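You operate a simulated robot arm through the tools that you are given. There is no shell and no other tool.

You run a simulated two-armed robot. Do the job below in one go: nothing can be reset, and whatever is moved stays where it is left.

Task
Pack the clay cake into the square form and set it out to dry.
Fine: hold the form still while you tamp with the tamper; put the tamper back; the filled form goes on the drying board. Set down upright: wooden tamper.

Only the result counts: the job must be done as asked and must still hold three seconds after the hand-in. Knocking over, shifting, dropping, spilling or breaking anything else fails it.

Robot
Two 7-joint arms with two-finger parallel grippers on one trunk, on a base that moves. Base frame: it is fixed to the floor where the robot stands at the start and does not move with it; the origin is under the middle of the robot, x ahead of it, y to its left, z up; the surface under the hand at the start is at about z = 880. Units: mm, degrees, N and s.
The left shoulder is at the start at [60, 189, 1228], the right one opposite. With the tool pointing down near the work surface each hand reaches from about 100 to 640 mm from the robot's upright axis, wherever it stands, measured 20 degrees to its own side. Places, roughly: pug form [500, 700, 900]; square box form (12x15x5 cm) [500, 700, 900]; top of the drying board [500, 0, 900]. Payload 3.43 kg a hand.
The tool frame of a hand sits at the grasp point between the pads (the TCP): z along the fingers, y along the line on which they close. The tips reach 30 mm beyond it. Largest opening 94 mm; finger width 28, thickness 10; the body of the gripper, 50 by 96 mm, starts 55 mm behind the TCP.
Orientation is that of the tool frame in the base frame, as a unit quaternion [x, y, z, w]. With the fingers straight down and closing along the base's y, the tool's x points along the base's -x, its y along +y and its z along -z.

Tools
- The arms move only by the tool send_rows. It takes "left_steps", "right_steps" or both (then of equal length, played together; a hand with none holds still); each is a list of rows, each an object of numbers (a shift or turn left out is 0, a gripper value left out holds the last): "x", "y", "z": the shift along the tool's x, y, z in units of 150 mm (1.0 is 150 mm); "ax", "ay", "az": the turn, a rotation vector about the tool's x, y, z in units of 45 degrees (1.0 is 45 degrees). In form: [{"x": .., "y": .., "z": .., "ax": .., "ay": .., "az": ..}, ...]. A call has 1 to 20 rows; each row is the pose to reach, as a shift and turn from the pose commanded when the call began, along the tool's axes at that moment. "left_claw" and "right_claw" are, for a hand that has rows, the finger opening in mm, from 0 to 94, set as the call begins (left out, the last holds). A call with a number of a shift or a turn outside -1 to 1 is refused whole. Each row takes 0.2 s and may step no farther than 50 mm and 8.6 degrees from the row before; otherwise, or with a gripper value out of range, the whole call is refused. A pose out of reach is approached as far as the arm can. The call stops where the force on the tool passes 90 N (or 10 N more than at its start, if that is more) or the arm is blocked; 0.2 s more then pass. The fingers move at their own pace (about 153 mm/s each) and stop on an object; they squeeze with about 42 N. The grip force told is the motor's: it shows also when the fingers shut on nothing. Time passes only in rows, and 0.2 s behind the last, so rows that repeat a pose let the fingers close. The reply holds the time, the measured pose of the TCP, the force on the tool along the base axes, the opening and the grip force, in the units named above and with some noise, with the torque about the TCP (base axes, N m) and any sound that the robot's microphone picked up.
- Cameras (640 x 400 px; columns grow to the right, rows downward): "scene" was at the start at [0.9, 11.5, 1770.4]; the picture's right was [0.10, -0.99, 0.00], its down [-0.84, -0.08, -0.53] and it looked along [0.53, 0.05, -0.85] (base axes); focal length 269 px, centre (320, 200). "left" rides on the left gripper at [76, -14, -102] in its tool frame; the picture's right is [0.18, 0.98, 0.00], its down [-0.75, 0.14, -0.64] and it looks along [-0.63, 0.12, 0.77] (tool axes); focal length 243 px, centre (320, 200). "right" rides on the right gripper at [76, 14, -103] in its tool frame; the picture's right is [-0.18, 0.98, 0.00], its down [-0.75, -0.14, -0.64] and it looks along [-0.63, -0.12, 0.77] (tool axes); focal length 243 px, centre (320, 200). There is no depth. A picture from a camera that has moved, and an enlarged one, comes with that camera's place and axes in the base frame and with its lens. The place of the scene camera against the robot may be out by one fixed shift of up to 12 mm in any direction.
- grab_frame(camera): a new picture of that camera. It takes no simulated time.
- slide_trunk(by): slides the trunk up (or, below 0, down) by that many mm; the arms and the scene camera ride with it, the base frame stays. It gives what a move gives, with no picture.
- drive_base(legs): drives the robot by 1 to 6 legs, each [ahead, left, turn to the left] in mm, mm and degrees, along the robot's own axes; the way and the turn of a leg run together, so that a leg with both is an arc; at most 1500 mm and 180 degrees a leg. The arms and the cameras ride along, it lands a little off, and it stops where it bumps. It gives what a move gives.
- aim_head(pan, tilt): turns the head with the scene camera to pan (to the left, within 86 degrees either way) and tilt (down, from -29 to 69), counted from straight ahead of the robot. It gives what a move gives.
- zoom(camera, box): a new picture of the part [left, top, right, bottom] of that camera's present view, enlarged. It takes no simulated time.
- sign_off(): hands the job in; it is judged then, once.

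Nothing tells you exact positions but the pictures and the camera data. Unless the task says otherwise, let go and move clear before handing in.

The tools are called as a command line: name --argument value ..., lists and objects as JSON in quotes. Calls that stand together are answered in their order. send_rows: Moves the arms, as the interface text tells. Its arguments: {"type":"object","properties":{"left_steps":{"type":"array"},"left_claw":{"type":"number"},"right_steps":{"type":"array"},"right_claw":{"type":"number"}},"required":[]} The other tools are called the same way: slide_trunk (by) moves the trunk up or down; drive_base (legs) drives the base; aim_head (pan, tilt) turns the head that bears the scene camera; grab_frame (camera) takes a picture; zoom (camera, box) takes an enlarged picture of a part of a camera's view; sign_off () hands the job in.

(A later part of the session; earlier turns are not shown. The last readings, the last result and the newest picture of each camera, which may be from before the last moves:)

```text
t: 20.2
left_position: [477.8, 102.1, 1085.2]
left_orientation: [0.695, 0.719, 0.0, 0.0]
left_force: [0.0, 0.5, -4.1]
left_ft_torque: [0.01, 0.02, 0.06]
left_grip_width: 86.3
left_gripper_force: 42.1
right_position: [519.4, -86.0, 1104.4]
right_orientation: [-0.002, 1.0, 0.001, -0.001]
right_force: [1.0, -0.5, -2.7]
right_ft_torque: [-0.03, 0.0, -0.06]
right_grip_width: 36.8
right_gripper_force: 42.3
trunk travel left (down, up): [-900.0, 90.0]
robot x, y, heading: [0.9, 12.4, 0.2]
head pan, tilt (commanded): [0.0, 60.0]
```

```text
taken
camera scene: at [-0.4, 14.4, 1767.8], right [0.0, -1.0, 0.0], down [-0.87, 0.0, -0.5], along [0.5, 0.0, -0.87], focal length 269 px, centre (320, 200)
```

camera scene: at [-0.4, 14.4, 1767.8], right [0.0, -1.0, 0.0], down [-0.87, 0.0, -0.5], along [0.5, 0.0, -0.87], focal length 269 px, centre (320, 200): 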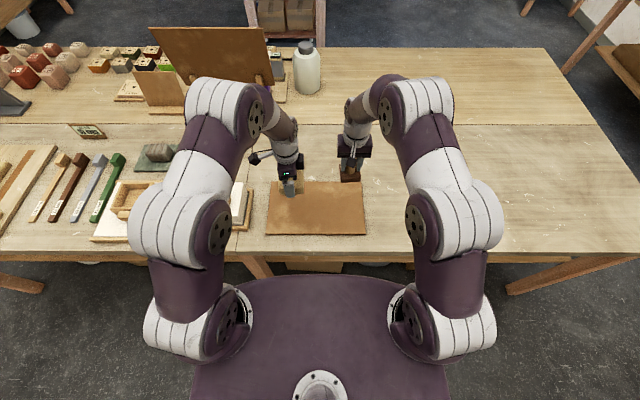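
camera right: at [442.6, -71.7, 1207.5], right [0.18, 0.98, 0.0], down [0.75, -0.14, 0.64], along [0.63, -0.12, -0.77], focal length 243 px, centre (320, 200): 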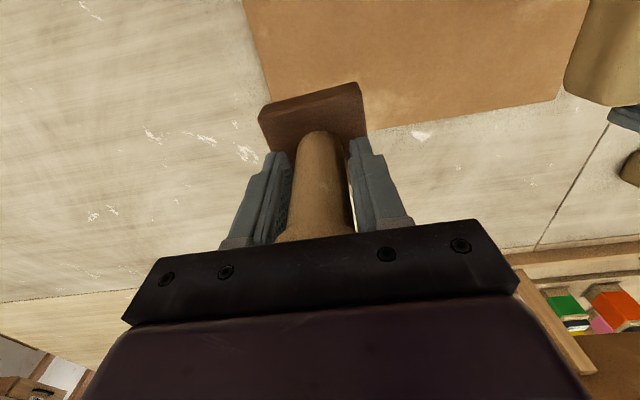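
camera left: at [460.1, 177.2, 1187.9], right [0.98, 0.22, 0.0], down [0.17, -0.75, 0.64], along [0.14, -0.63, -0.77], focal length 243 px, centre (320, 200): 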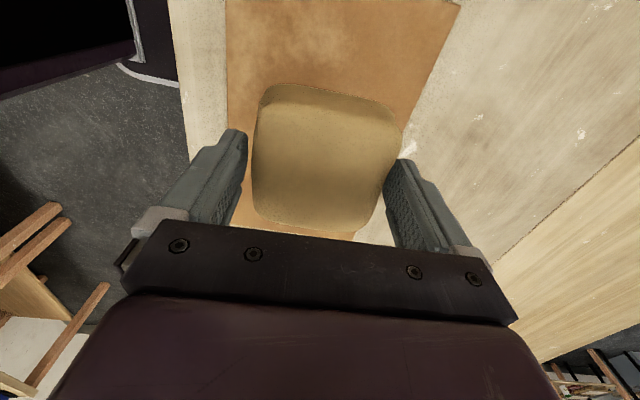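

Both are lifted cleanly: the cake weighs about 0.4 kg and the tamper about 0.3 kg. I'll raise both a little more, move the right hand outward, and drive to the form.

send_rows --left_steps '[{"z": -0.1}, {"z": -0.22}, {"z": -0.34}, {"z": -0.45}]' --right_steps '[{"y": -0.13, "z": -0.1}, {"y": -0.27, "z": -0.2}, {"y": -0.4, "z": -0.3}, {"y": -0.53, "z": -0.36}]'

drive_base --legs '[[0, 650, 0]]'

grab_frame --camera "left"

grab_frame --camera "right"

grab_frame --camera "scene"

```text
t: 21.2
left_position: [477.6, 100.6, 1153.6]
left_orientation: [0.695, 0.719, 0.0, -0.001]
left_force: [0.2, 0.0, -4.8]
left_ft_torque: [0.02, 0.03, -0.02]
left_grip_width: 86.1
left_gripper_force: 41.9
right_position: [518.1, -165.7, 1158.5]
right_orientation: [-0.002, 1.0, 0.0, 0.0]
right_force: [-0.3, -0.3, -1.6]
right_ft_torque: [-0.02, 0.05, 0.04]
right_grip_width: 36.6
right_gripper_force: 41.7
trunk travel left (down, up): [-900.0, 90.0]
robot x, y, heading: [-1.6, 10.4, 0.1]
head pan, tilt (commanded): [0.0, 60.0]
```

```text
t: 24.8
left_position: [477.8, 752.9, 1152.0]
left_orientation: [0.695, 0.719, 0.0, 0.0]
left_force: [0.4, -0.5, -4.4]
left_ft_torque: [-0.01, 0.01, 0.01]
left_grip_width: 86.2
left_gripper_force: 41.5
right_position: [519.1, 487.6, 1158.2]
right_orientation: [0.001, 1.0, 0.0, 0.0]
right_force: [-0.3, -0.4, -2.6]
right_ft_torque: [0.03, 0.02, 0.01]
right_grip_width: 37.0
right_gripper_force: 42.3
trunk travel left (down, up): [-900.0, 90.0]
robot x, y, heading: [0.1, 663.8, 0.1]
head pan, tilt (commanded): [0.0, 60.0]
```

```text
taken
camera left: at [460.7, 827.3, 1255.5], right [0.98, 0.21, 0.0], down [0.17, -0.75, 0.64], along [0.14, -0.63, -0.77], focal length 243 px, centre (320, 200)
```

left: 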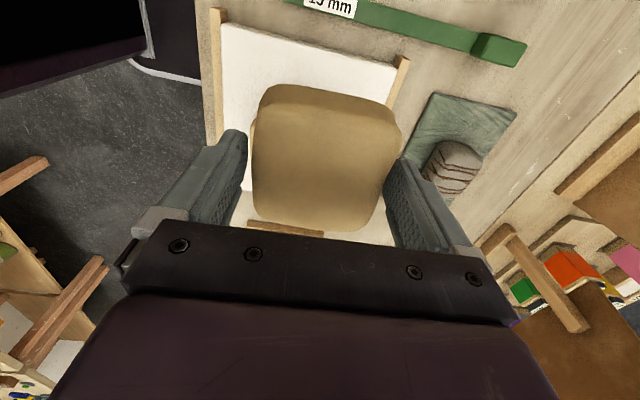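

```text
taken
camera right: at [441.7, 500.7, 1261.8], right [0.18, 0.98, 0.0], down [0.75, -0.14, 0.64], along [0.63, -0.12, -0.77], focal length 243 px, centre (320, 200)
```

right: 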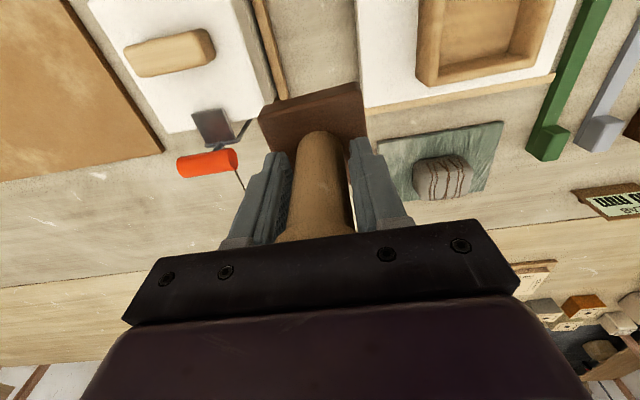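

```text
taken
camera scene: at [-0.6, 666.8, 1767.8], right [0.0, -1.0, 0.0], down [-0.87, 0.0, -0.5], along [0.5, 0.0, -0.87], focal length 269 px, centre (320, 200)
```

scene: 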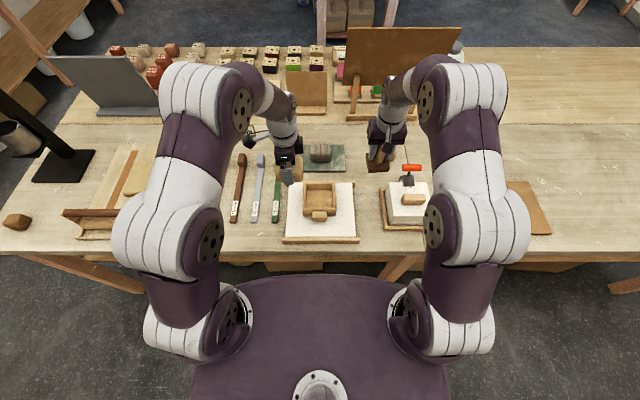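

zoom --camera "scene" --box '[270, 165, 370, 250]'

zoom --camera "right" --box '[350, 0, 640, 180]'

```text
4.71 times, centred on (320, 208) of scene
camera zoom: at [-0.6, 666.8, 1767.8], right [0.0, -1.0, 0.0], down [-0.87, 0.0, -0.5], along [0.5, 0.0, -0.87], focal length 1266 px, centre (320, 165)
```

zoom: 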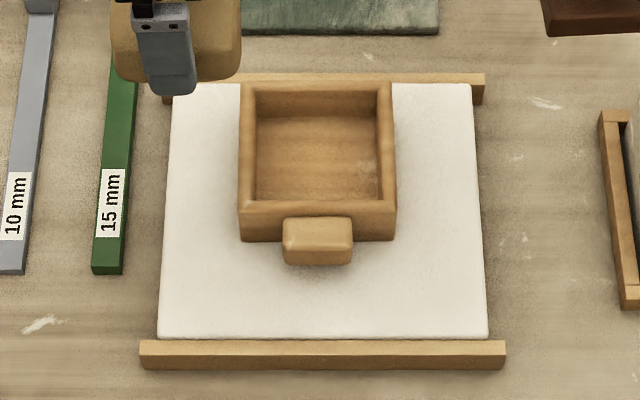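

```text
2.21 times, centred on (495, 90) of right
camera zoom: at [441.7, 500.7, 1261.8], right [0.18, 0.98, 0.0], down [0.75, -0.14, 0.64], along [0.63, -0.12, -0.77], focal length 535 px, centre (-66, 443)
```

zoom: 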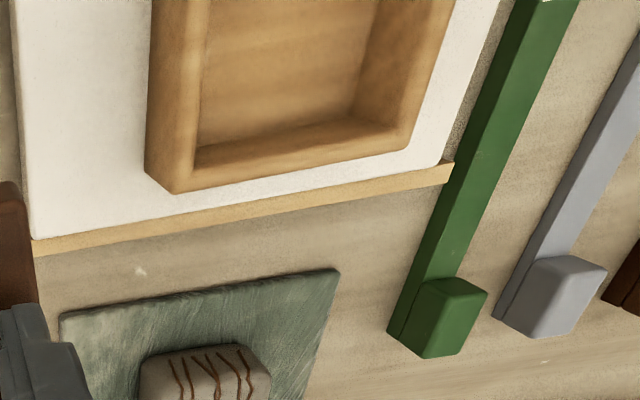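

zoom --camera "scene" --box '[298, 178, 342, 224]'

zoom --camera "right" --box '[400, 0, 570, 100]'

```text
8.70 times, centred on (320, 201) of scene
camera zoom: at [-0.6, 666.8, 1767.8], right [0.0, -1.0, 0.0], down [-0.87, 0.0, -0.5], along [0.5, 0.0, -0.87], focal length 2340 px, centre (320, 191)
```

zoom: 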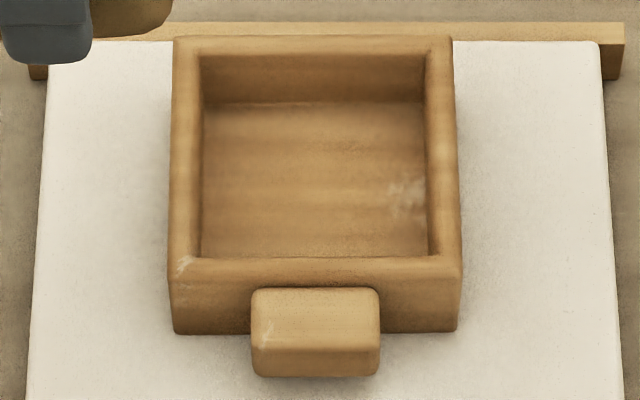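

```text
3.76 times, centred on (485, 50) of right
camera zoom: at [441.7, 500.7, 1261.8], right [0.18, 0.98, 0.0], down [0.75, -0.14, 0.64], along [0.63, -0.12, -0.77], focal length 913 px, centre (-301, 765)
```

zoom: 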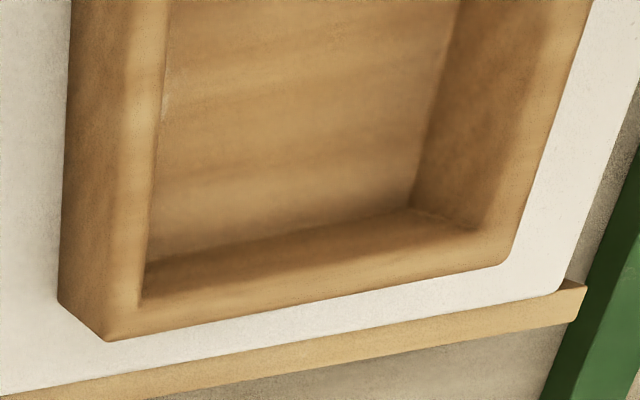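

The form is well visible: inside about 96 mm square, rim near z≈950, centre about [489, 665]. I'll bring the cake above it and stay clear of the rim.

send_rows --left_steps '[{"x": -0.15, "y": 0.013, "z": 0.1, "az": 0.01}, {"x": -0.3, "y": 0.027, "z": 0.25, "az": 0.02}, {"x": -0.45, "y": 0.04, "z": 0.4, "az": 0.033}, {"x": -0.589, "y": 0.053, "z": 0.55, "az": 0.033}, {"x": -0.589, "y": 0.053, "z": 0.7, "az": 0.033}, {"x": -0.589, "y": 0.053, "z": 0.8, "az": 0.033}, {"x": -0.589, "y": 0.053, "z": 0.8, "az": 0.033}]'

grab_frame --camera "left"

zoom --camera "scene" --box '[280, 150, 360, 230]'

grab_frame --camera "right"

```text
t: 26.4
left_position: [487.8, 662.2, 1032.4]
left_orientation: [0.705, 0.709, 0.0, 0.0]
left_force: [0.6, 0.2, -4.4]
left_ft_torque: [0.01, 0.01, -0.01]
left_grip_width: 86.3
left_gripper_force: 42.0
right_position: [518.2, 487.7, 1159.1]
right_orientation: [-0.001, 1.0, 0.0, 0.0]
right_force: [-0.5, 0.0, -1.5]
right_ft_torque: [-0.02, -0.03, -0.01]
right_grip_width: 36.8
right_gripper_force: 41.7
trunk travel left (down, up): [-900.0, 90.0]
robot x, y, heading: [-2.6, 662.3, -0.0]
head pan, tilt (commanded): [0.0, 60.0]
```

```text
taken
camera left: at [472.6, 737.4, 1135.1], right [0.98, 0.19, 0.0], down [0.15, -0.75, 0.64], along [0.12, -0.63, -0.77], focal length 243 px, centre (320, 200)
```

left: 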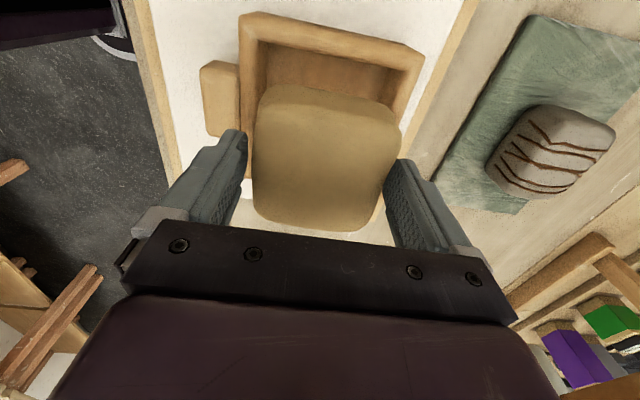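

```text
5.00 times, centred on (320, 190) of scene
camera zoom: at [-0.7, 667.3, 1767.8], right [0.0, -1.0, 0.0], down [-0.87, 0.0, -0.5], along [0.5, 0.0, -0.87], focal length 1345 px, centre (320, 250)
```

zoom: 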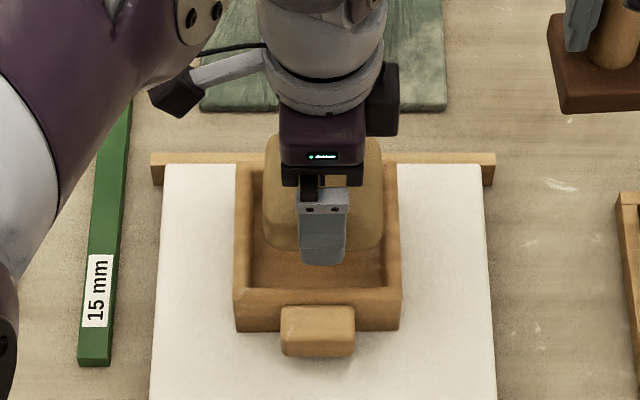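

```text
taken
camera right: at [441.6, 500.9, 1261.8], right [0.18, 0.98, 0.0], down [0.75, -0.14, 0.64], along [0.63, -0.12, -0.77], focal length 243 px, centre (320, 200)
```

right: 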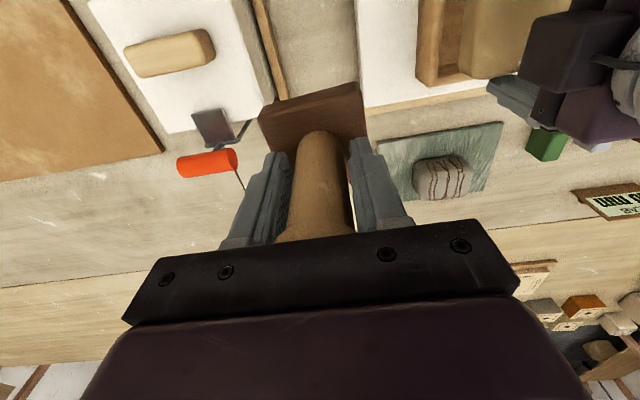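

zoom --camera "left" --box '[190, 0, 450, 240]'

```text
1.67 times, centred on (320, 120) of left
camera zoom: at [472.6, 737.4, 1135.1], right [0.98, 0.19, 0.0], down [0.15, -0.75, 0.64], along [0.12, -0.63, -0.77], focal length 404 px, centre (320, 333)
```

zoom: 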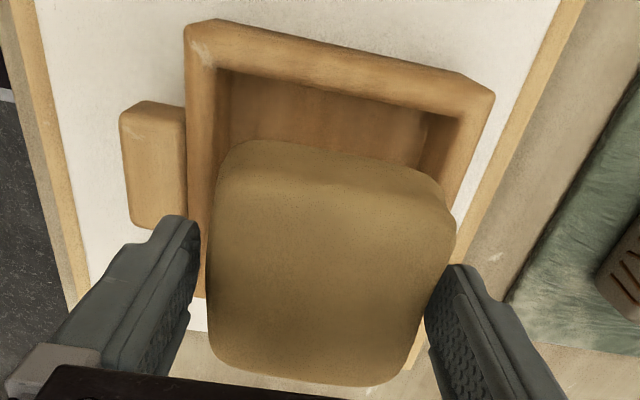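

zoom --camera "scene" --box '[298, 172, 346, 220]'

zoom --camera "right" --box '[390, 0, 560, 120]'

```text
8.33 times, centred on (322, 196) of scene
camera zoom: at [-0.7, 667.3, 1767.8], right [0.0, -1.0, 0.0], down [-0.87, 0.0, -0.5], along [0.5, 0.0, -0.87], focal length 2242 px, centre (303, 233)
```

zoom: 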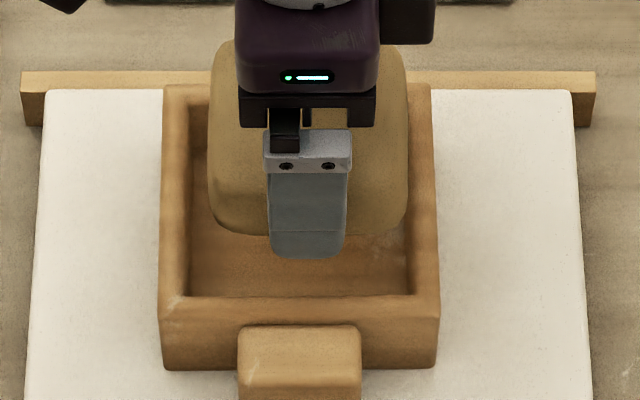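

```text
3.33 times, centred on (475, 60) of right
camera zoom: at [441.6, 500.9, 1261.8], right [0.18, 0.98, 0.0], down [0.75, -0.14, 0.64], along [0.63, -0.12, -0.77], focal length 809 px, centre (-197, 667)
```

zoom: 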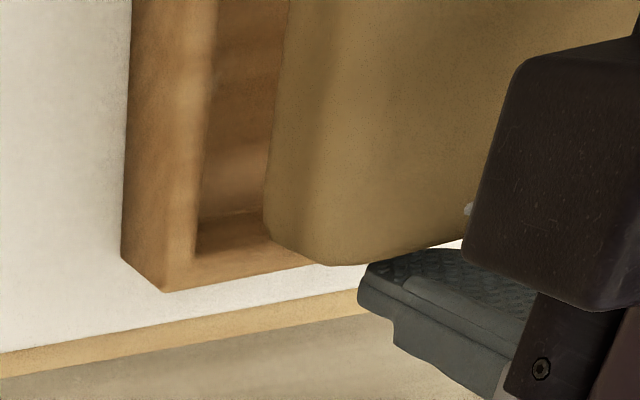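

The cake sits about 4 mm short in y and 1 mm long in x compared with the form. I'll correct that and lower 30 mm.

send_rows --left_steps '[{"x": 0.0267, "y": -0.0067, "z": 0.05}, {"x": 0.0267, "y": -0.0067, "z": 0.12}, {"x": 0.0267, "y": -0.0067, "z": 0.2}, {"x": 0.0267, "y": -0.0067, "z": 0.2}]'

zoom --camera "left" --box '[190, 0, 450, 240]'

zoom --camera "scene" --box '[298, 172, 346, 220]'

```text
t: 27.4
left_position: [488.8, 667.5, 1002.0]
left_orientation: [0.705, 0.709, 0.0, 0.0]
left_force: [0.9, -0.7, -4.5]
left_ft_torque: [-0.07, -0.02, -0.02]
left_grip_width: 86.1
left_gripper_force: 42.0
right_position: [518.0, 487.6, 1158.5]
right_orientation: [0.0, 1.0, 0.0, 0.0]
right_force: [0.9, -0.2, -2.8]
right_ft_torque: [-0.02, 0.02, -0.01]
right_grip_width: 36.9
right_gripper_force: 41.7
trunk travel left (down, up): [-900.0, 90.0]
robot x, y, heading: [3.4, 665.0, -0.3]
head pan, tilt (commanded): [0.0, 60.0]
```

```text
1.67 times, centred on (320, 120) of left
camera zoom: at [472.5, 743.0, 1105.5], right [0.98, 0.19, 0.0], down [0.15, -0.75, 0.64], along [0.12, -0.63, -0.77], focal length 404 px, centre (320, 333)
```

zoom: 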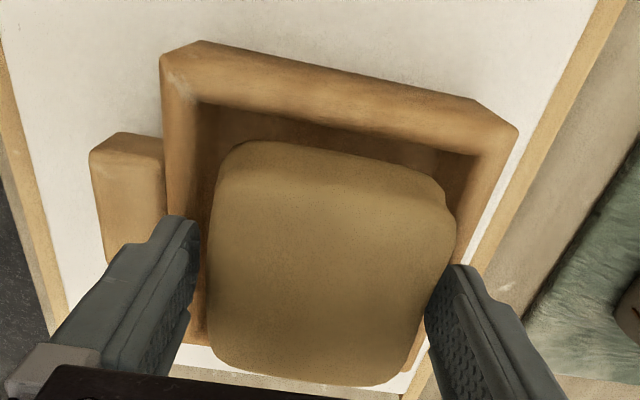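

```text
8.33 times, centred on (322, 196) of scene
camera zoom: at [-0.7, 668.0, 1767.9], right [0.0, -1.0, 0.0], down [-0.87, 0.0, -0.5], along [0.5, 0.0, -0.87], focal length 2242 px, centre (303, 233)
```

zoom: 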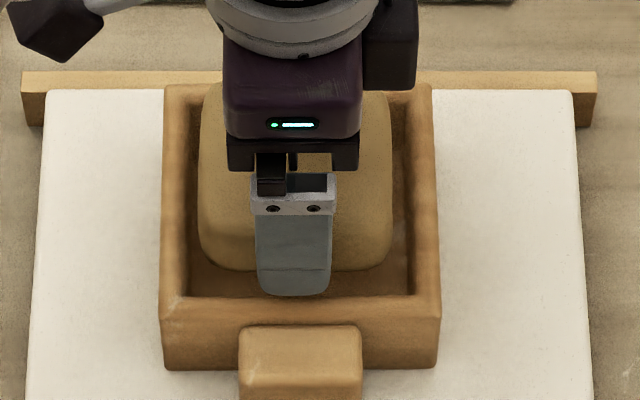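

send_rows --left_steps '[{"x": -0.011, "y": -0.003, "z": 0.03}, {"x": -0.011, "y": -0.003, "z": 0.07}, {"x": -0.011, "y": -0.003, "z": 0.1}, {"x": -0.011, "y": -0.003, "z": 0.1}]'

zoom --camera "left" --box '[190, 0, 450, 240]'

zoom --camera "scene" --box '[298, 172, 346, 220]'

```text
t: 28.4
left_position: [487.1, 665.6, 993.9]
left_orientation: [0.706, 0.709, 0.004, 0.008]
left_force: [4.2, 3.9, 75.4]
left_ft_torque: [0.33, 3.89, -0.21]
left_grip_width: 86.1
left_gripper_force: 42.1
right_position: [512.8, 488.2, 1161.5]
right_orientation: [0.0, 1.0, 0.0, 0.003]
right_force: [-0.3, -0.7, -3.0]
right_ft_torque: [-0.02, -0.01, 0.03]
right_grip_width: 36.7
right_gripper_force: 42.1
trunk travel left (down, up): [-900.0, 90.0]
robot x, y, heading: [-0.3, 665.2, -0.1]
head pan, tilt (commanded): [0.0, 60.0]
```

```text
1.67 times, centred on (320, 120) of left
camera zoom: at [470.4, 742.4, 1097.2], right [0.98, 0.19, 0.01], down [0.14, -0.75, 0.65], along [0.13, -0.63, -0.76], focal length 404 px, centre (320, 333)
```

zoom: 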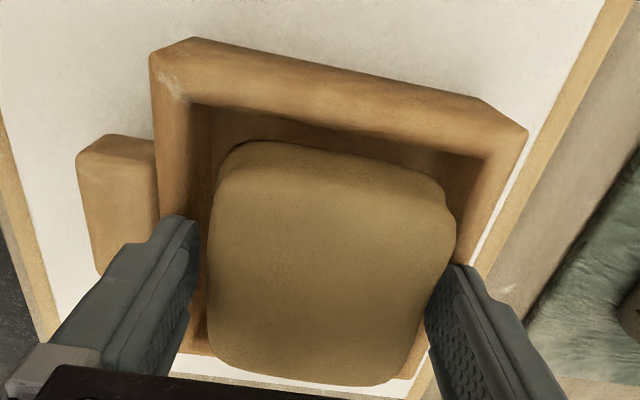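

```text
8.33 times, centred on (322, 196) of scene
camera zoom: at [-9.8, 668.7, 1768.9], right [0.0, -1.0, 0.0], down [-0.86, 0.0, -0.5], along [0.5, 0.0, -0.86], focal length 2242 px, centre (303, 233)
```

zoom: 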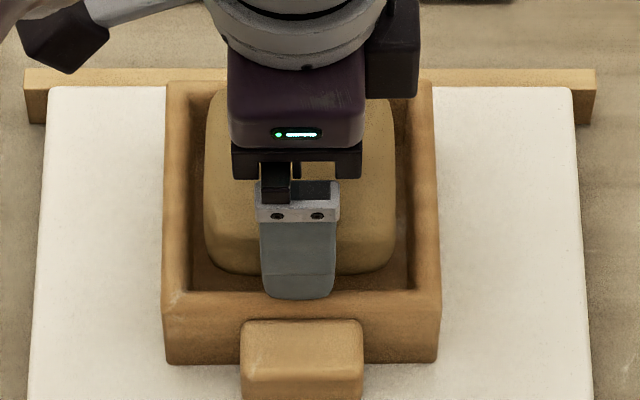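

The left fingertips met the rim, so the rim is at about z≈964, a bit higher than I thought; the cake bottom is about 15 mm inside. I'll back off to remove the force, centre the cake slightly and check.

send_rows --left_steps '[{"z": -0.03}, {"z": -0.06}, {"z": -0.06, "y": -0.009}, {"z": -0.06, "y": -0.009}, {"z": -0.06, "y": -0.009}]'

zoom --camera "left" --box '[190, 0, 450, 240]'

zoom --camera "scene" --box '[298, 172, 346, 220]'

```text
t: 29.6
left_position: [484.5, 667.5, 994.7]
left_orientation: [0.705, 0.709, -0.001, -0.002]
left_force: [-0.8, -0.4, -1.8]
left_ft_torque: [-0.08, -0.15, -0.06]
left_grip_width: 86.2
left_gripper_force: 42.2
right_position: [517.7, 487.4, 1158.5]
right_orientation: [0.0, 1.0, 0.0, 0.0]
right_force: [-0.3, 0.0, -2.3]
right_ft_torque: [0.02, 0.01, 0.03]
right_grip_width: 36.7
right_gripper_force: 41.9
trunk travel left (down, up): [-900.0, 90.0]
robot x, y, heading: [2.4, 663.8, 0.0]
head pan, tilt (commanded): [0.0, 60.0]
```

```text
1.67 times, centred on (320, 120) of left
camera zoom: at [469.0, 742.8, 1098.4], right [0.98, 0.19, -0.01], down [0.15, -0.75, 0.64], along [0.12, -0.63, -0.77], focal length 404 px, centre (320, 333)
```

zoom: 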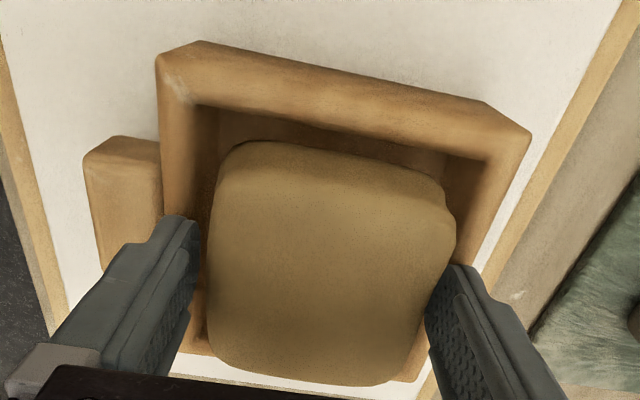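

```text
8.33 times, centred on (322, 196) of scene
camera zoom: at [-1.4, 667.6, 1767.6], right [0.0, -1.0, 0.0], down [-0.87, 0.0, -0.5], along [0.5, 0.0, -0.87], focal length 2242 px, centre (303, 233)
```

zoom: 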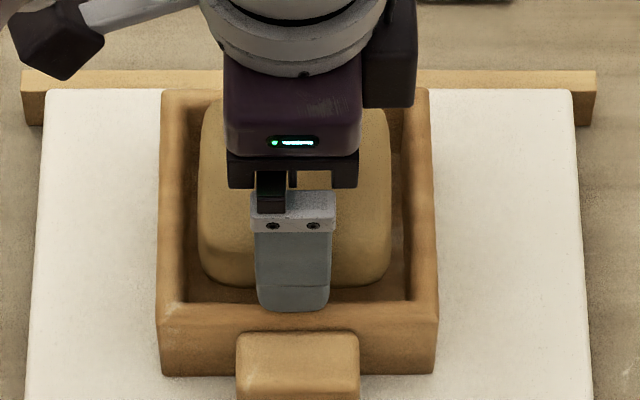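

send_rows --left_steps '[{"z": -0.01}, {"z": -0.014}]'

send_rows --left_steps '[{"z": 0}, {"z": 0}, {"z": 0}, {"z": 0}]' --left_claw 94

zoom --camera "left" --box '[190, 0, 450, 240]'

zoom --camera "scene" --box '[298, 172, 346, 220]'

```text
t: 30.2
left_position: [485.5, 668.0, 997.1]
left_orientation: [0.705, 0.709, -0.001, -0.001]
left_force: [-0.2, 0.3, -4.5]
left_ft_torque: [0.0, -0.02, 0.02]
left_grip_width: 86.3
left_gripper_force: 41.8
right_position: [518.2, 488.1, 1157.6]
right_orientation: [0.0, 1.0, 0.0, 0.0]
right_force: [0.1, 0.6, -2.6]
right_ft_torque: [0.01, -0.01, -0.02]
right_grip_width: 36.7
right_gripper_force: 41.5
trunk travel left (down, up): [-900.0, 90.0]
robot x, y, heading: [0.1, 663.5, -0.2]
head pan, tilt (commanded): [0.0, 60.0]
```

```text
t: 31.2
left_position: [485.7, 668.4, 999.6]
left_orientation: [0.705, 0.709, 0.0, 0.001]
left_force: [-0.6, -1.1, -1.2]
left_ft_torque: [0.03, -0.02, -0.02]
left_grip_width: 93.8
left_gripper_force: 0.0
right_position: [519.1, 487.6, 1159.7]
right_orientation: [0.0, 1.0, 0.0, 0.001]
right_force: [-0.1, 0.1, -2.2]
right_ft_torque: [0.02, -0.02, 0.01]
right_grip_width: 36.8
right_gripper_force: 42.1
trunk travel left (down, up): [-900.0, 90.0]
robot x, y, heading: [1.3, 658.7, 0.0]
head pan, tilt (commanded): [0.0, 60.0]
```

```text
1.67 times, centred on (320, 120) of left
camera zoom: at [469.8, 743.1, 1101.8], right [0.98, 0.19, 0.0], down [0.15, -0.75, 0.64], along [0.12, -0.63, -0.77], focal length 404 px, centre (320, 333)
```

zoom: 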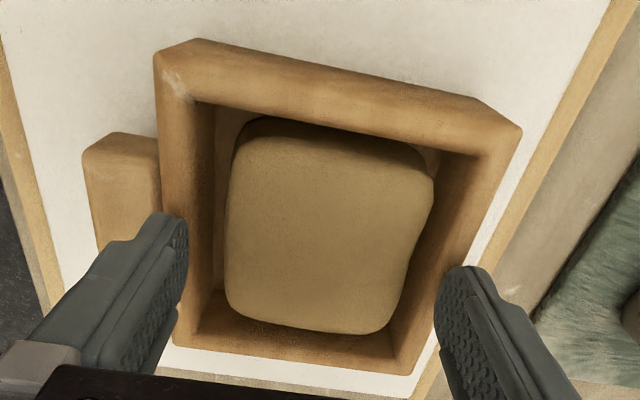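

```text
8.33 times, centred on (322, 196) of scene
camera zoom: at [-1.2, 667.8, 1767.9], right [0.0, -1.0, 0.0], down [-0.87, 0.0, -0.5], along [0.5, 0.0, -0.87], focal length 2242 px, centre (303, 233)
```

zoom: 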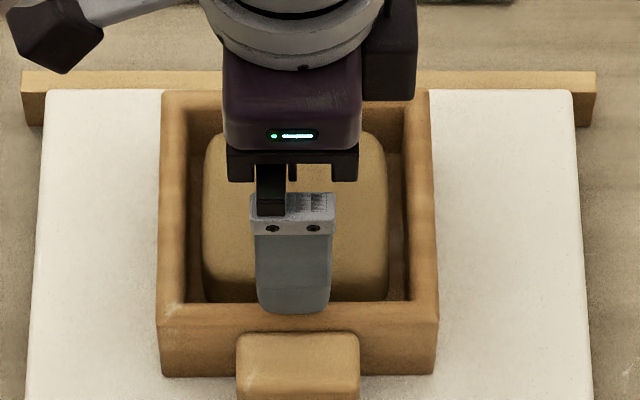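

The cake lies flat inside the form. I'll lift the left hand away, turn it back, tilt it and bring it to the lug so it can hold the form.

send_rows --left_steps '[{"z": -0.15}, {"z": -0.35}, {"z": -0.5, "az": -0.17}, {"z": -0.65, "az": -0.34}, {"z": -0.8, "az": -0.51}, {"z": -0.95, "az": -0.68}, {"z": -1.0, "az": -0.85}, {"z": -1.0, "az": -1.0}]'

send_rows --left_steps '[{"x": 0.07, "y": -0.07, "az": -0.17}, {"x": 0.16, "y": -0.16, "az": -0.34}, {"x": 0.25, "y": -0.25, "az": -0.51}, {"x": 0.34, "y": -0.34, "az": -0.68}, {"x": 0.424, "y": -0.424, "az": -0.85}, {"x": 0.424, "y": -0.424, "az": -0.993}]'

grab_frame --camera "left"

zoom --camera "scene" --box '[290, 170, 354, 234]'

```text
t: 33.0
left_position: [485.7, 667.1, 1150.0]
left_orientation: [0.379, 0.925, 0.0, 0.0]
left_force: [0.2, -0.8, 0.1]
left_ft_torque: [0.01, -0.03, 0.04]
left_grip_width: 94.1
left_gripper_force: 0.0
right_position: [517.7, 487.2, 1159.0]
right_orientation: [0.0, 1.0, 0.0, 0.0]
right_force: [-0.3, -0.8, -2.8]
right_ft_torque: [-0.01, 0.01, 0.02]
right_grip_width: 36.8
right_gripper_force: 41.8
trunk travel left (down, up): [-900.0, 90.0]
robot x, y, heading: [-1.4, 661.9, -0.2]
head pan, tilt (commanded): [0.0, 60.0]
```

```text
t: 34.4
left_position: [397.2, 664.6, 1146.6]
left_orientation: [-0.001, 1.0, 0.001, 0.0]
left_force: [0.1, -0.3, -0.1]
left_ft_torque: [-0.02, 0.02, 0.02]
left_grip_width: 93.9
left_gripper_force: 0.2
right_position: [518.4, 489.3, 1158.8]
right_orientation: [0.0, 1.0, 0.001, 0.0]
right_force: [-1.0, 0.1, -2.4]
right_ft_torque: [0.01, -0.01, -0.01]
right_grip_width: 36.8
right_gripper_force: 42.2
trunk travel left (down, up): [-900.0, 90.0]
robot x, y, heading: [0.9, 664.1, 0.1]
head pan, tilt (commanded): [0.0, 60.0]
```

```text
taken
camera left: at [320.2, 650.3, 1249.7], right [-0.19, 0.98, 0.0], down [0.75, 0.14, 0.64], along [0.63, 0.12, -0.77], focal length 243 px, centre (320, 200)
```

left: 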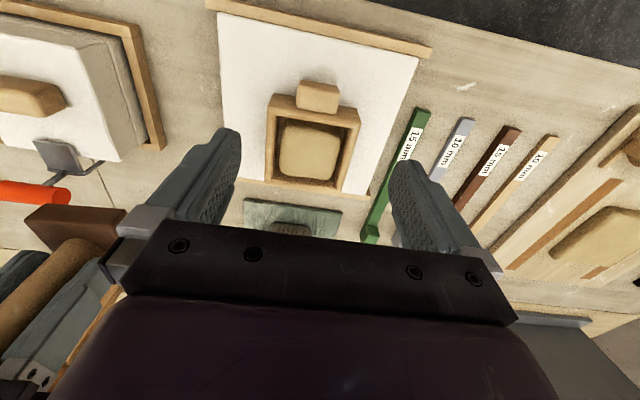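

```text
6.25 times, centred on (322, 202) of scene
camera zoom: at [-0.8, 667.8, 1767.9], right [0.0, -1.0, 0.0], down [-0.87, 0.0, -0.5], along [0.5, 0.0, -0.87], focal length 1682 px, centre (308, 188)
```

zoom: 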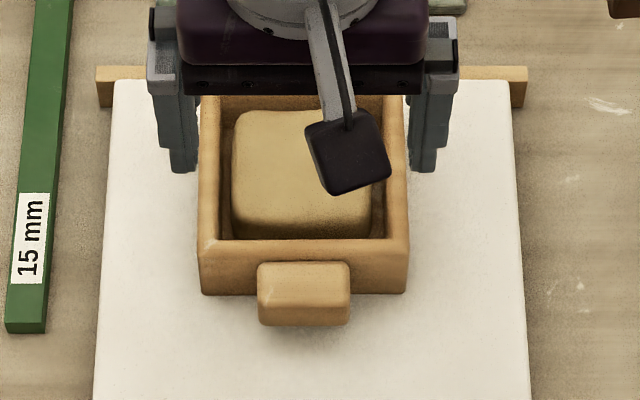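

zoom --camera "left" --box '[250, 60, 390, 200]'

```text
2.86 times, centred on (320, 130) of left
camera zoom: at [320.2, 650.3, 1249.7], right [-0.19, 0.98, 0.0], down [0.75, 0.14, 0.64], along [0.63, 0.12, -0.77], focal length 693 px, centre (320, 400)
```

zoom: 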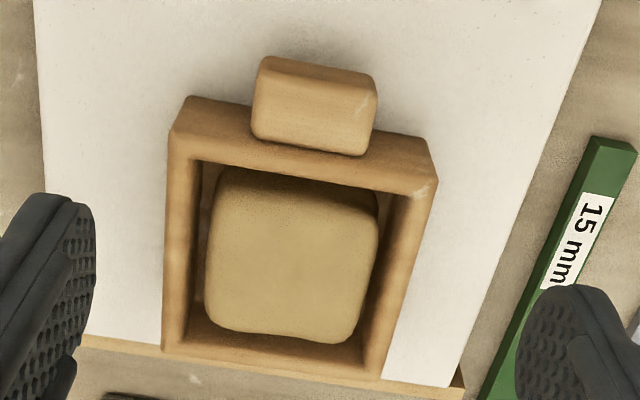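

The lug spans about x 400–427, y 641–688 and z 932–953. I'll tilt the left hand 30° back and stage it in front of the lug.

send_rows --left_steps '[{"x": 0.06, "z": 0.13, "ay": -0.13}, {"x": 0.12, "z": 0.26, "ay": -0.26}, {"x": 0.18, "z": 0.4, "ay": -0.4}, {"x": 0.24, "z": 0.54, "ay": -0.53}, {"x": 0.293, "z": 0.67, "ay": -0.667}, {"x": 0.293, "z": 0.787, "ay": -0.667}, {"x": 0.293, "z": 0.787, "ay": -0.667}]'

grab_frame --camera "left"

grab_frame --camera "scene"

```text
t: 36.0
left_position: [352.3, 667.8, 1030.4]
left_orientation: [0.0, 0.966, -0.001, 0.259]
left_force: [0.3, -0.3, -0.3]
left_ft_torque: [0.03, -0.03, -0.02]
left_grip_width: 94.0
left_gripper_force: 0.0
right_position: [517.4, 488.3, 1160.2]
right_orientation: [0.0, 1.0, 0.0, 0.0]
right_force: [0.0, 0.4, -1.7]
right_ft_torque: [0.0, -0.03, -0.02]
right_grip_width: 37.0
right_gripper_force: 42.1
trunk travel left (down, up): [-900.0, 90.0]
robot x, y, heading: [0.1, 663.9, -0.1]
head pan, tilt (commanded): [0.0, 60.0]
```

```text
taken
camera left: at [233.7, 653.2, 1080.3], right [-0.16, 0.98, -0.09], down [0.33, 0.14, 0.93], along [0.93, 0.12, -0.35], focal length 243 px, centre (320, 200)
```

left: 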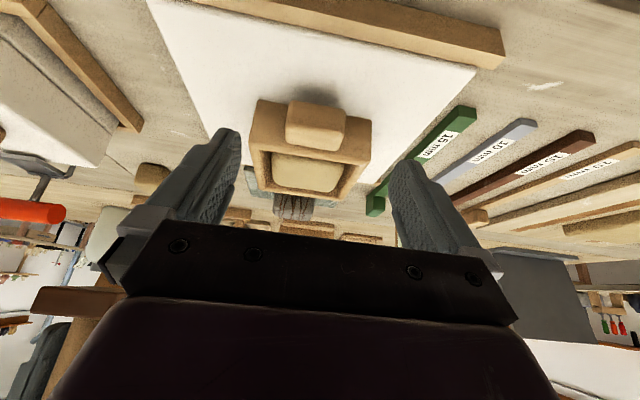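

```text
taken
camera scene: at [-2.4, 668.7, 1767.9], right [0.0, -1.0, 0.0], down [-0.87, 0.0, -0.5], along [0.5, 0.0, -0.87], focal length 269 px, centre (320, 200)
```

scene: 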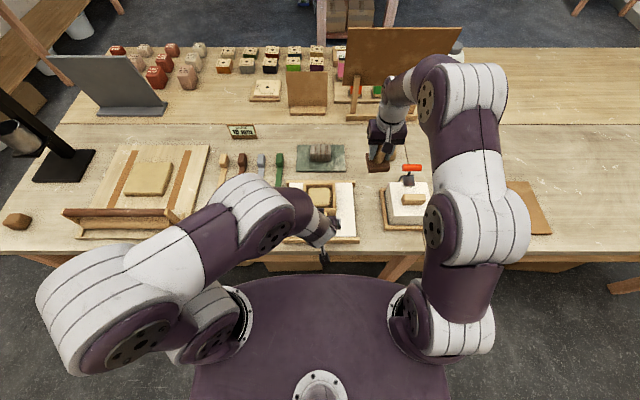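

send_rows --left_steps '[{"y": -0.01, "z": 0.15}, {"y": -0.01, "z": 0.3}, {"y": -0.01, "z": 0.42}, {"y": -0.01, "z": 0.52}, {"y": -0.01, "z": 0.573}, {"y": -0.01, "z": 0.573}]'

grab_frame --camera "left"

zoom --camera "scene" --box '[280, 160, 370, 250]'

```text
t: 37.4
left_position: [393.3, 665.0, 955.6]
left_orientation: [0.0, 0.966, 0.0, 0.259]
left_force: [1.1, -0.6, 0.2]
left_ft_torque: [0.02, 0.01, -0.03]
left_grip_width: 94.0
left_gripper_force: 0.0
right_position: [519.0, 487.4, 1159.7]
right_orientation: [0.0, 1.0, 0.0, 0.0]
right_force: [0.4, -0.1, -2.8]
right_ft_torque: [-0.02, -0.03, 0.01]
right_grip_width: 36.9
right_gripper_force: 41.3
trunk travel left (down, up): [-900.0, 90.0]
robot x, y, heading: [-1.5, 660.1, -0.1]
head pan, tilt (commanded): [0.0, 60.0]
```

```text
taken
camera left: at [275.9, 650.1, 1006.8], right [-0.16, 0.98, -0.09], down [0.33, 0.14, 0.93], along [0.93, 0.12, -0.35], focal length 243 px, centre (320, 200)
```

left: 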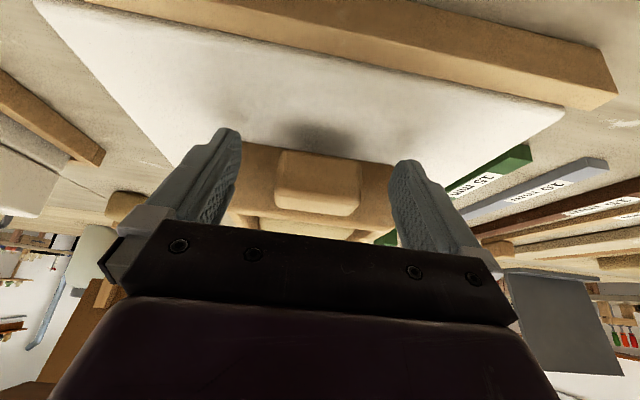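

```text
4.44 times, centred on (325, 205) of scene
camera zoom: at [-1.6, 667.8, 1767.9], right [0.0, -1.0, 0.0], down [-0.87, 0.0, -0.5], along [0.5, 0.0, -0.87], focal length 1196 px, centre (298, 178)
```

zoom: 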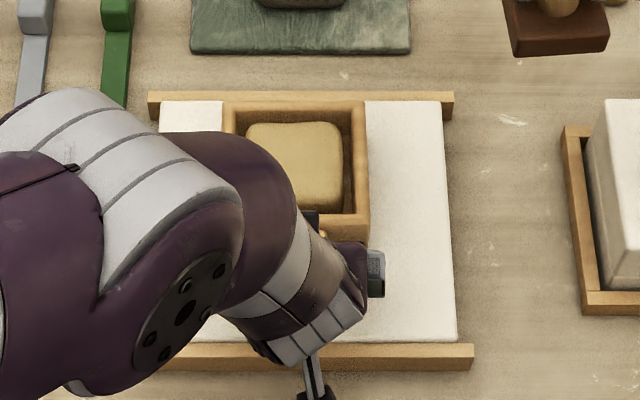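

send_rows --left_steps '[{"z": 0}, {"z": 0}, {"z": 0}, {"z": 0}, {"z": 0}]' --left_claw 30

grab_frame --camera "left"

zoom --camera "scene" --box '[280, 150, 380, 240]'

```text
t: 38.6
left_position: [393.1, 665.3, 955.8]
left_orientation: [0.0, 0.966, 0.0, 0.259]
left_force: [0.2, 0.3, 0.4]
left_ft_torque: [0.04, -0.06, 0.08]
left_grip_width: 53.7
left_gripper_force: 42.0
right_position: [518.3, 487.5, 1159.1]
right_orientation: [0.0, 1.0, -0.001, 0.0]
right_force: [0.4, 0.3, -2.1]
right_ft_torque: [0.03, 0.0, -0.01]
right_grip_width: 36.9
right_gripper_force: 41.9
trunk travel left (down, up): [-900.0, 90.0]
robot x, y, heading: [0.7, 663.8, -0.2]
head pan, tilt (commanded): [0.0, 60.0]
```

```text
taken
camera left: at [276.1, 650.2, 1006.8], right [-0.16, 0.98, -0.09], down [0.33, 0.14, 0.93], along [0.93, 0.12, -0.35], focal length 243 px, centre (320, 200)
```

left: 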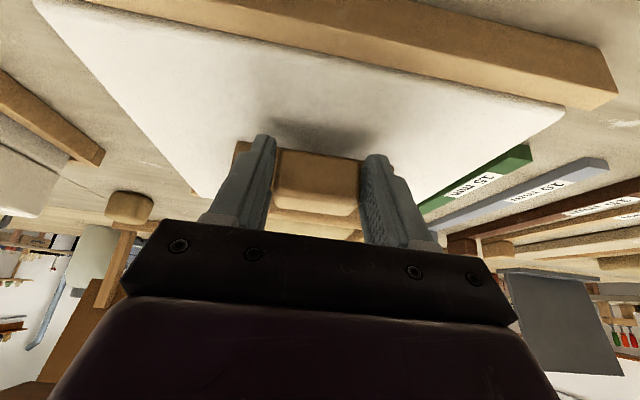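

```text
4.44 times, centred on (330, 195) of scene
camera zoom: at [-1.1, 668.0, 1767.9], right [0.0, -1.0, 0.0], down [-0.87, 0.0, -0.5], along [0.5, 0.0, -0.87], focal length 1196 px, centre (276, 222)
```

zoom: 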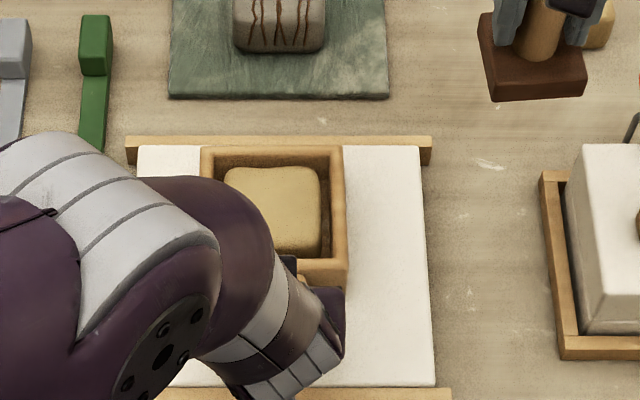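

The left hand holds the lug firmly. Now I'll bring the tamper toward the form in steps, checking clearance with the left arm.

send_rows --right_steps '[{"x": 0.03, "y": 0.2}, {"x": 0.06, "y": 0.4}, {"x": 0.09, "y": 0.6}, {"x": 0.12, "y": 0.75}]'

grab_frame --camera "right"

grab_frame --camera "scene"

grab_frame --camera "left"

```text
t: 39.6
left_position: [395.0, 663.6, 955.5]
left_orientation: [0.001, 0.966, 0.0, 0.259]
left_force: [-0.4, 0.2, -0.2]
left_ft_torque: [-0.05, 0.02, -0.19]
left_grip_width: 53.8
left_gripper_force: 42.4
right_position: [500.3, 600.6, 1155.6]
right_orientation: [0.001, 1.0, 0.0, 0.0]
right_force: [0.7, -0.3, -3.0]
right_ft_torque: [-0.01, 0.01, 0.0]
right_grip_width: 37.0
right_gripper_force: 42.2
trunk travel left (down, up): [-900.0, 90.0]
robot x, y, heading: [-3.1, 661.9, 0.2]
head pan, tilt (commanded): [0.0, 60.0]
```

```text
taken
camera right: at [424.3, 613.5, 1259.1], right [0.18, 0.98, 0.0], down [0.75, -0.14, 0.64], along [0.63, -0.12, -0.77], focal length 243 px, centre (320, 200)
```

right: 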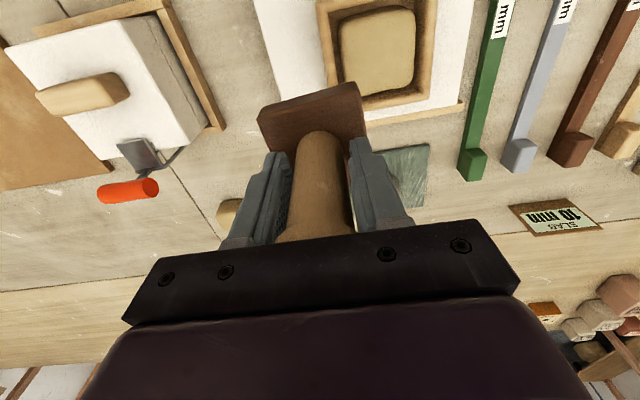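

```text
taken
camera scene: at [-1.3, 668.5, 1767.8], right [0.0, -1.0, 0.0], down [-0.87, 0.0, -0.5], along [0.5, 0.0, -0.87], focal length 269 px, centre (320, 200)
```

scene: 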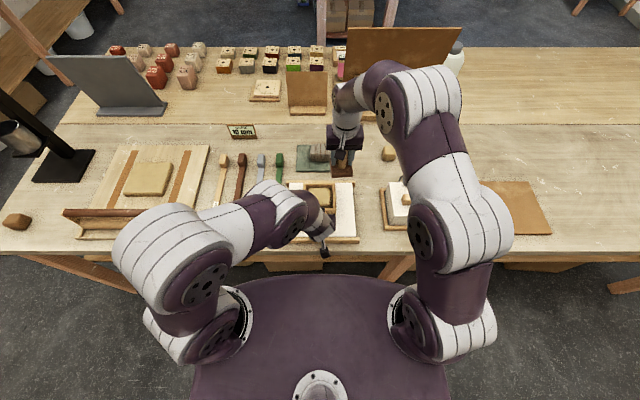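

```text
taken
camera left: at [275.9, 650.4, 1006.8], right [-0.16, 0.98, -0.09], down [0.33, 0.14, 0.93], along [0.93, 0.12, -0.35], focal length 243 px, centre (320, 200)
```

left: 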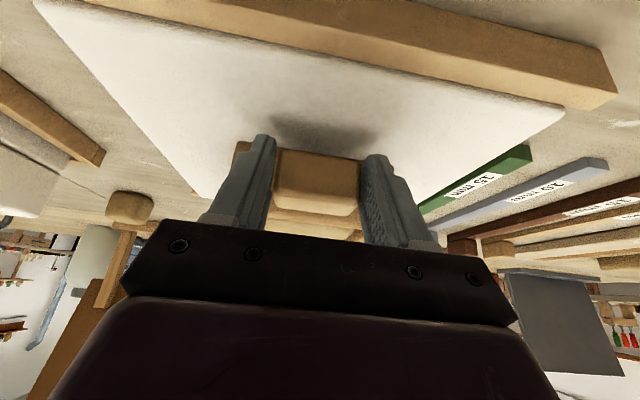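

send_rows --right_steps '[{"x": 0.04, "y": 0.14, "az": 0.04}, {"x": 0.08, "y": 0.28, "az": 0.08}, {"x": 0.115, "y": 0.43, "az": 0.11}, {"x": 0.115, "y": 0.43, "z": 0.2, "az": 0.11}, {"x": 0.115, "y": 0.43, "z": 0.4, "az": 0.11}, {"x": 0.115, "y": 0.43, "z": 0.5, "az": 0.11}, {"x": 0.115, "y": 0.43, "z": 0.5, "az": 0.11}]'

grab_frame --camera "right"

grab_frame --camera "scene"

zoom --camera "scene" --box '[280, 140, 380, 240]'

```text
t: 41.2
left_position: [394.4, 665.0, 955.1]
left_orientation: [0.0, 0.966, 0.0, 0.259]
left_force: [-0.8, 0.8, 0.9]
left_ft_torque: [0.0, 0.06, 0.07]
left_grip_width: 53.2
left_gripper_force: 41.8
right_position: [483.0, 664.8, 1085.5]
right_orientation: [0.044, 0.999, 0.001, -0.001]
right_force: [-0.1, -0.3, -1.9]
right_ft_torque: [0.0, 0.0, -0.01]
right_grip_width: 36.8
right_gripper_force: 41.8
trunk travel left (down, up): [-900.0, 90.0]
robot x, y, heading: [3.5, 662.8, -0.1]
head pan, tilt (commanded): [0.0, 60.0]
```

```text
taken
camera right: at [406.7, 685.0, 1188.2], right [0.27, 0.96, 0.0], down [0.74, -0.21, 0.64], along [0.62, -0.17, -0.77], focal length 243 px, centre (320, 200)
```

right: 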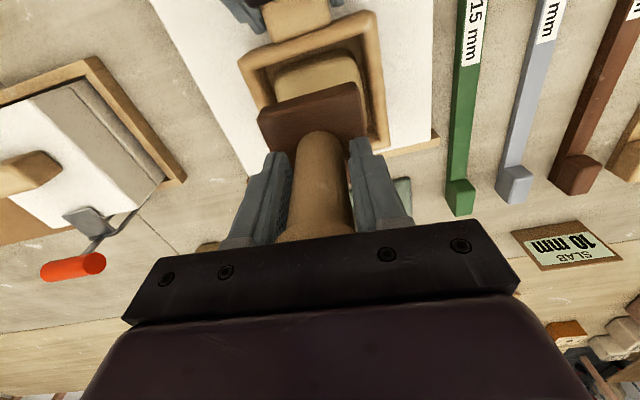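

```text
taken
camera scene: at [-1.4, 668.1, 1767.8], right [0.0, -1.0, 0.0], down [-0.87, 0.0, -0.5], along [0.5, 0.0, -0.87], focal length 269 px, centre (320, 200)
```

scene: 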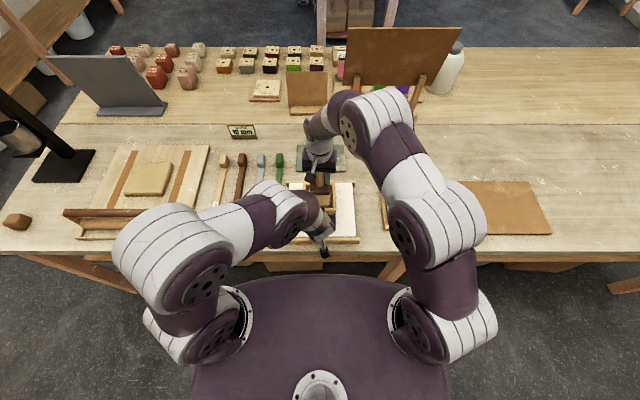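

```text
4.00 times, centred on (330, 190) of scene
camera zoom: at [-1.4, 668.1, 1767.8], right [0.0, -1.0, 0.0], down [-0.87, 0.0, -0.5], along [0.5, 0.0, -0.87], focal length 1076 px, centre (280, 240)
```

zoom: 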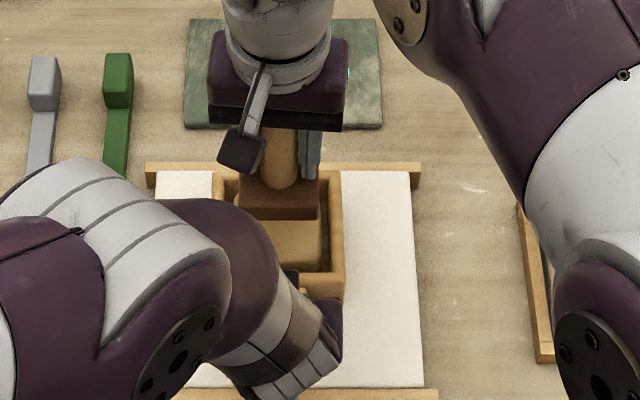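

The right wrist camera would pass close to the left wrist if I went straight down here. I'll raise the tamper and turn the right hand 90° so its camera points away; the square base stays aligned with the form.

send_rows --right_steps '[{"z": -0.15}, {"z": -0.3, "az": -0.1}, {"z": -0.45, "az": -0.27}, {"z": -0.5, "az": -0.44}, {"z": -0.5, "az": -0.61}, {"z": -0.5, "az": -0.78}, {"z": -0.5, "az": -0.9}, {"z": -0.5, "az": -1.0}]'

grab_frame --camera "scene"

```text
t: 43.0
left_position: [393.5, 664.2, 956.4]
left_orientation: [0.0, 0.966, 0.001, 0.26]
left_force: [-0.6, 0.7, -0.9]
left_ft_torque: [-0.04, 0.0, 0.09]
left_grip_width: 53.5
left_gripper_force: 42.4
right_position: [482.1, 665.5, 1159.4]
right_orientation: [-0.343, 0.939, -0.001, -0.001]
right_force: [0.9, 0.2, -2.5]
right_ft_torque: [-0.01, 0.01, 0.04]
right_grip_width: 36.6
right_gripper_force: 42.3
trunk travel left (down, up): [-900.0, 90.0]
robot x, y, heading: [2.7, 661.2, -0.0]
head pan, tilt (commanded): [0.0, 60.0]
```

```text
taken
camera scene: at [-1.3, 668.1, 1767.9], right [0.0, -1.0, 0.0], down [-0.87, 0.0, -0.5], along [0.5, 0.0, -0.87], focal length 269 px, centre (320, 200)
```

scene: 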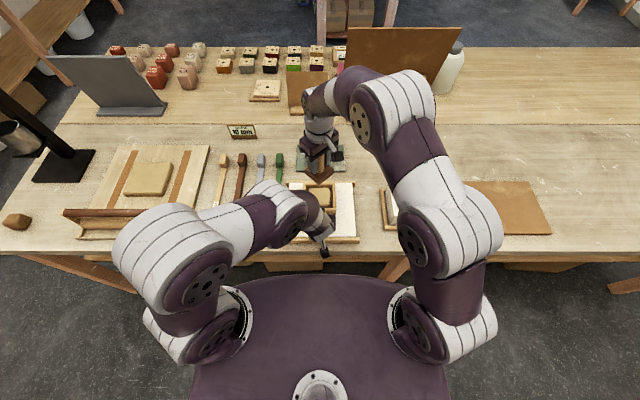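

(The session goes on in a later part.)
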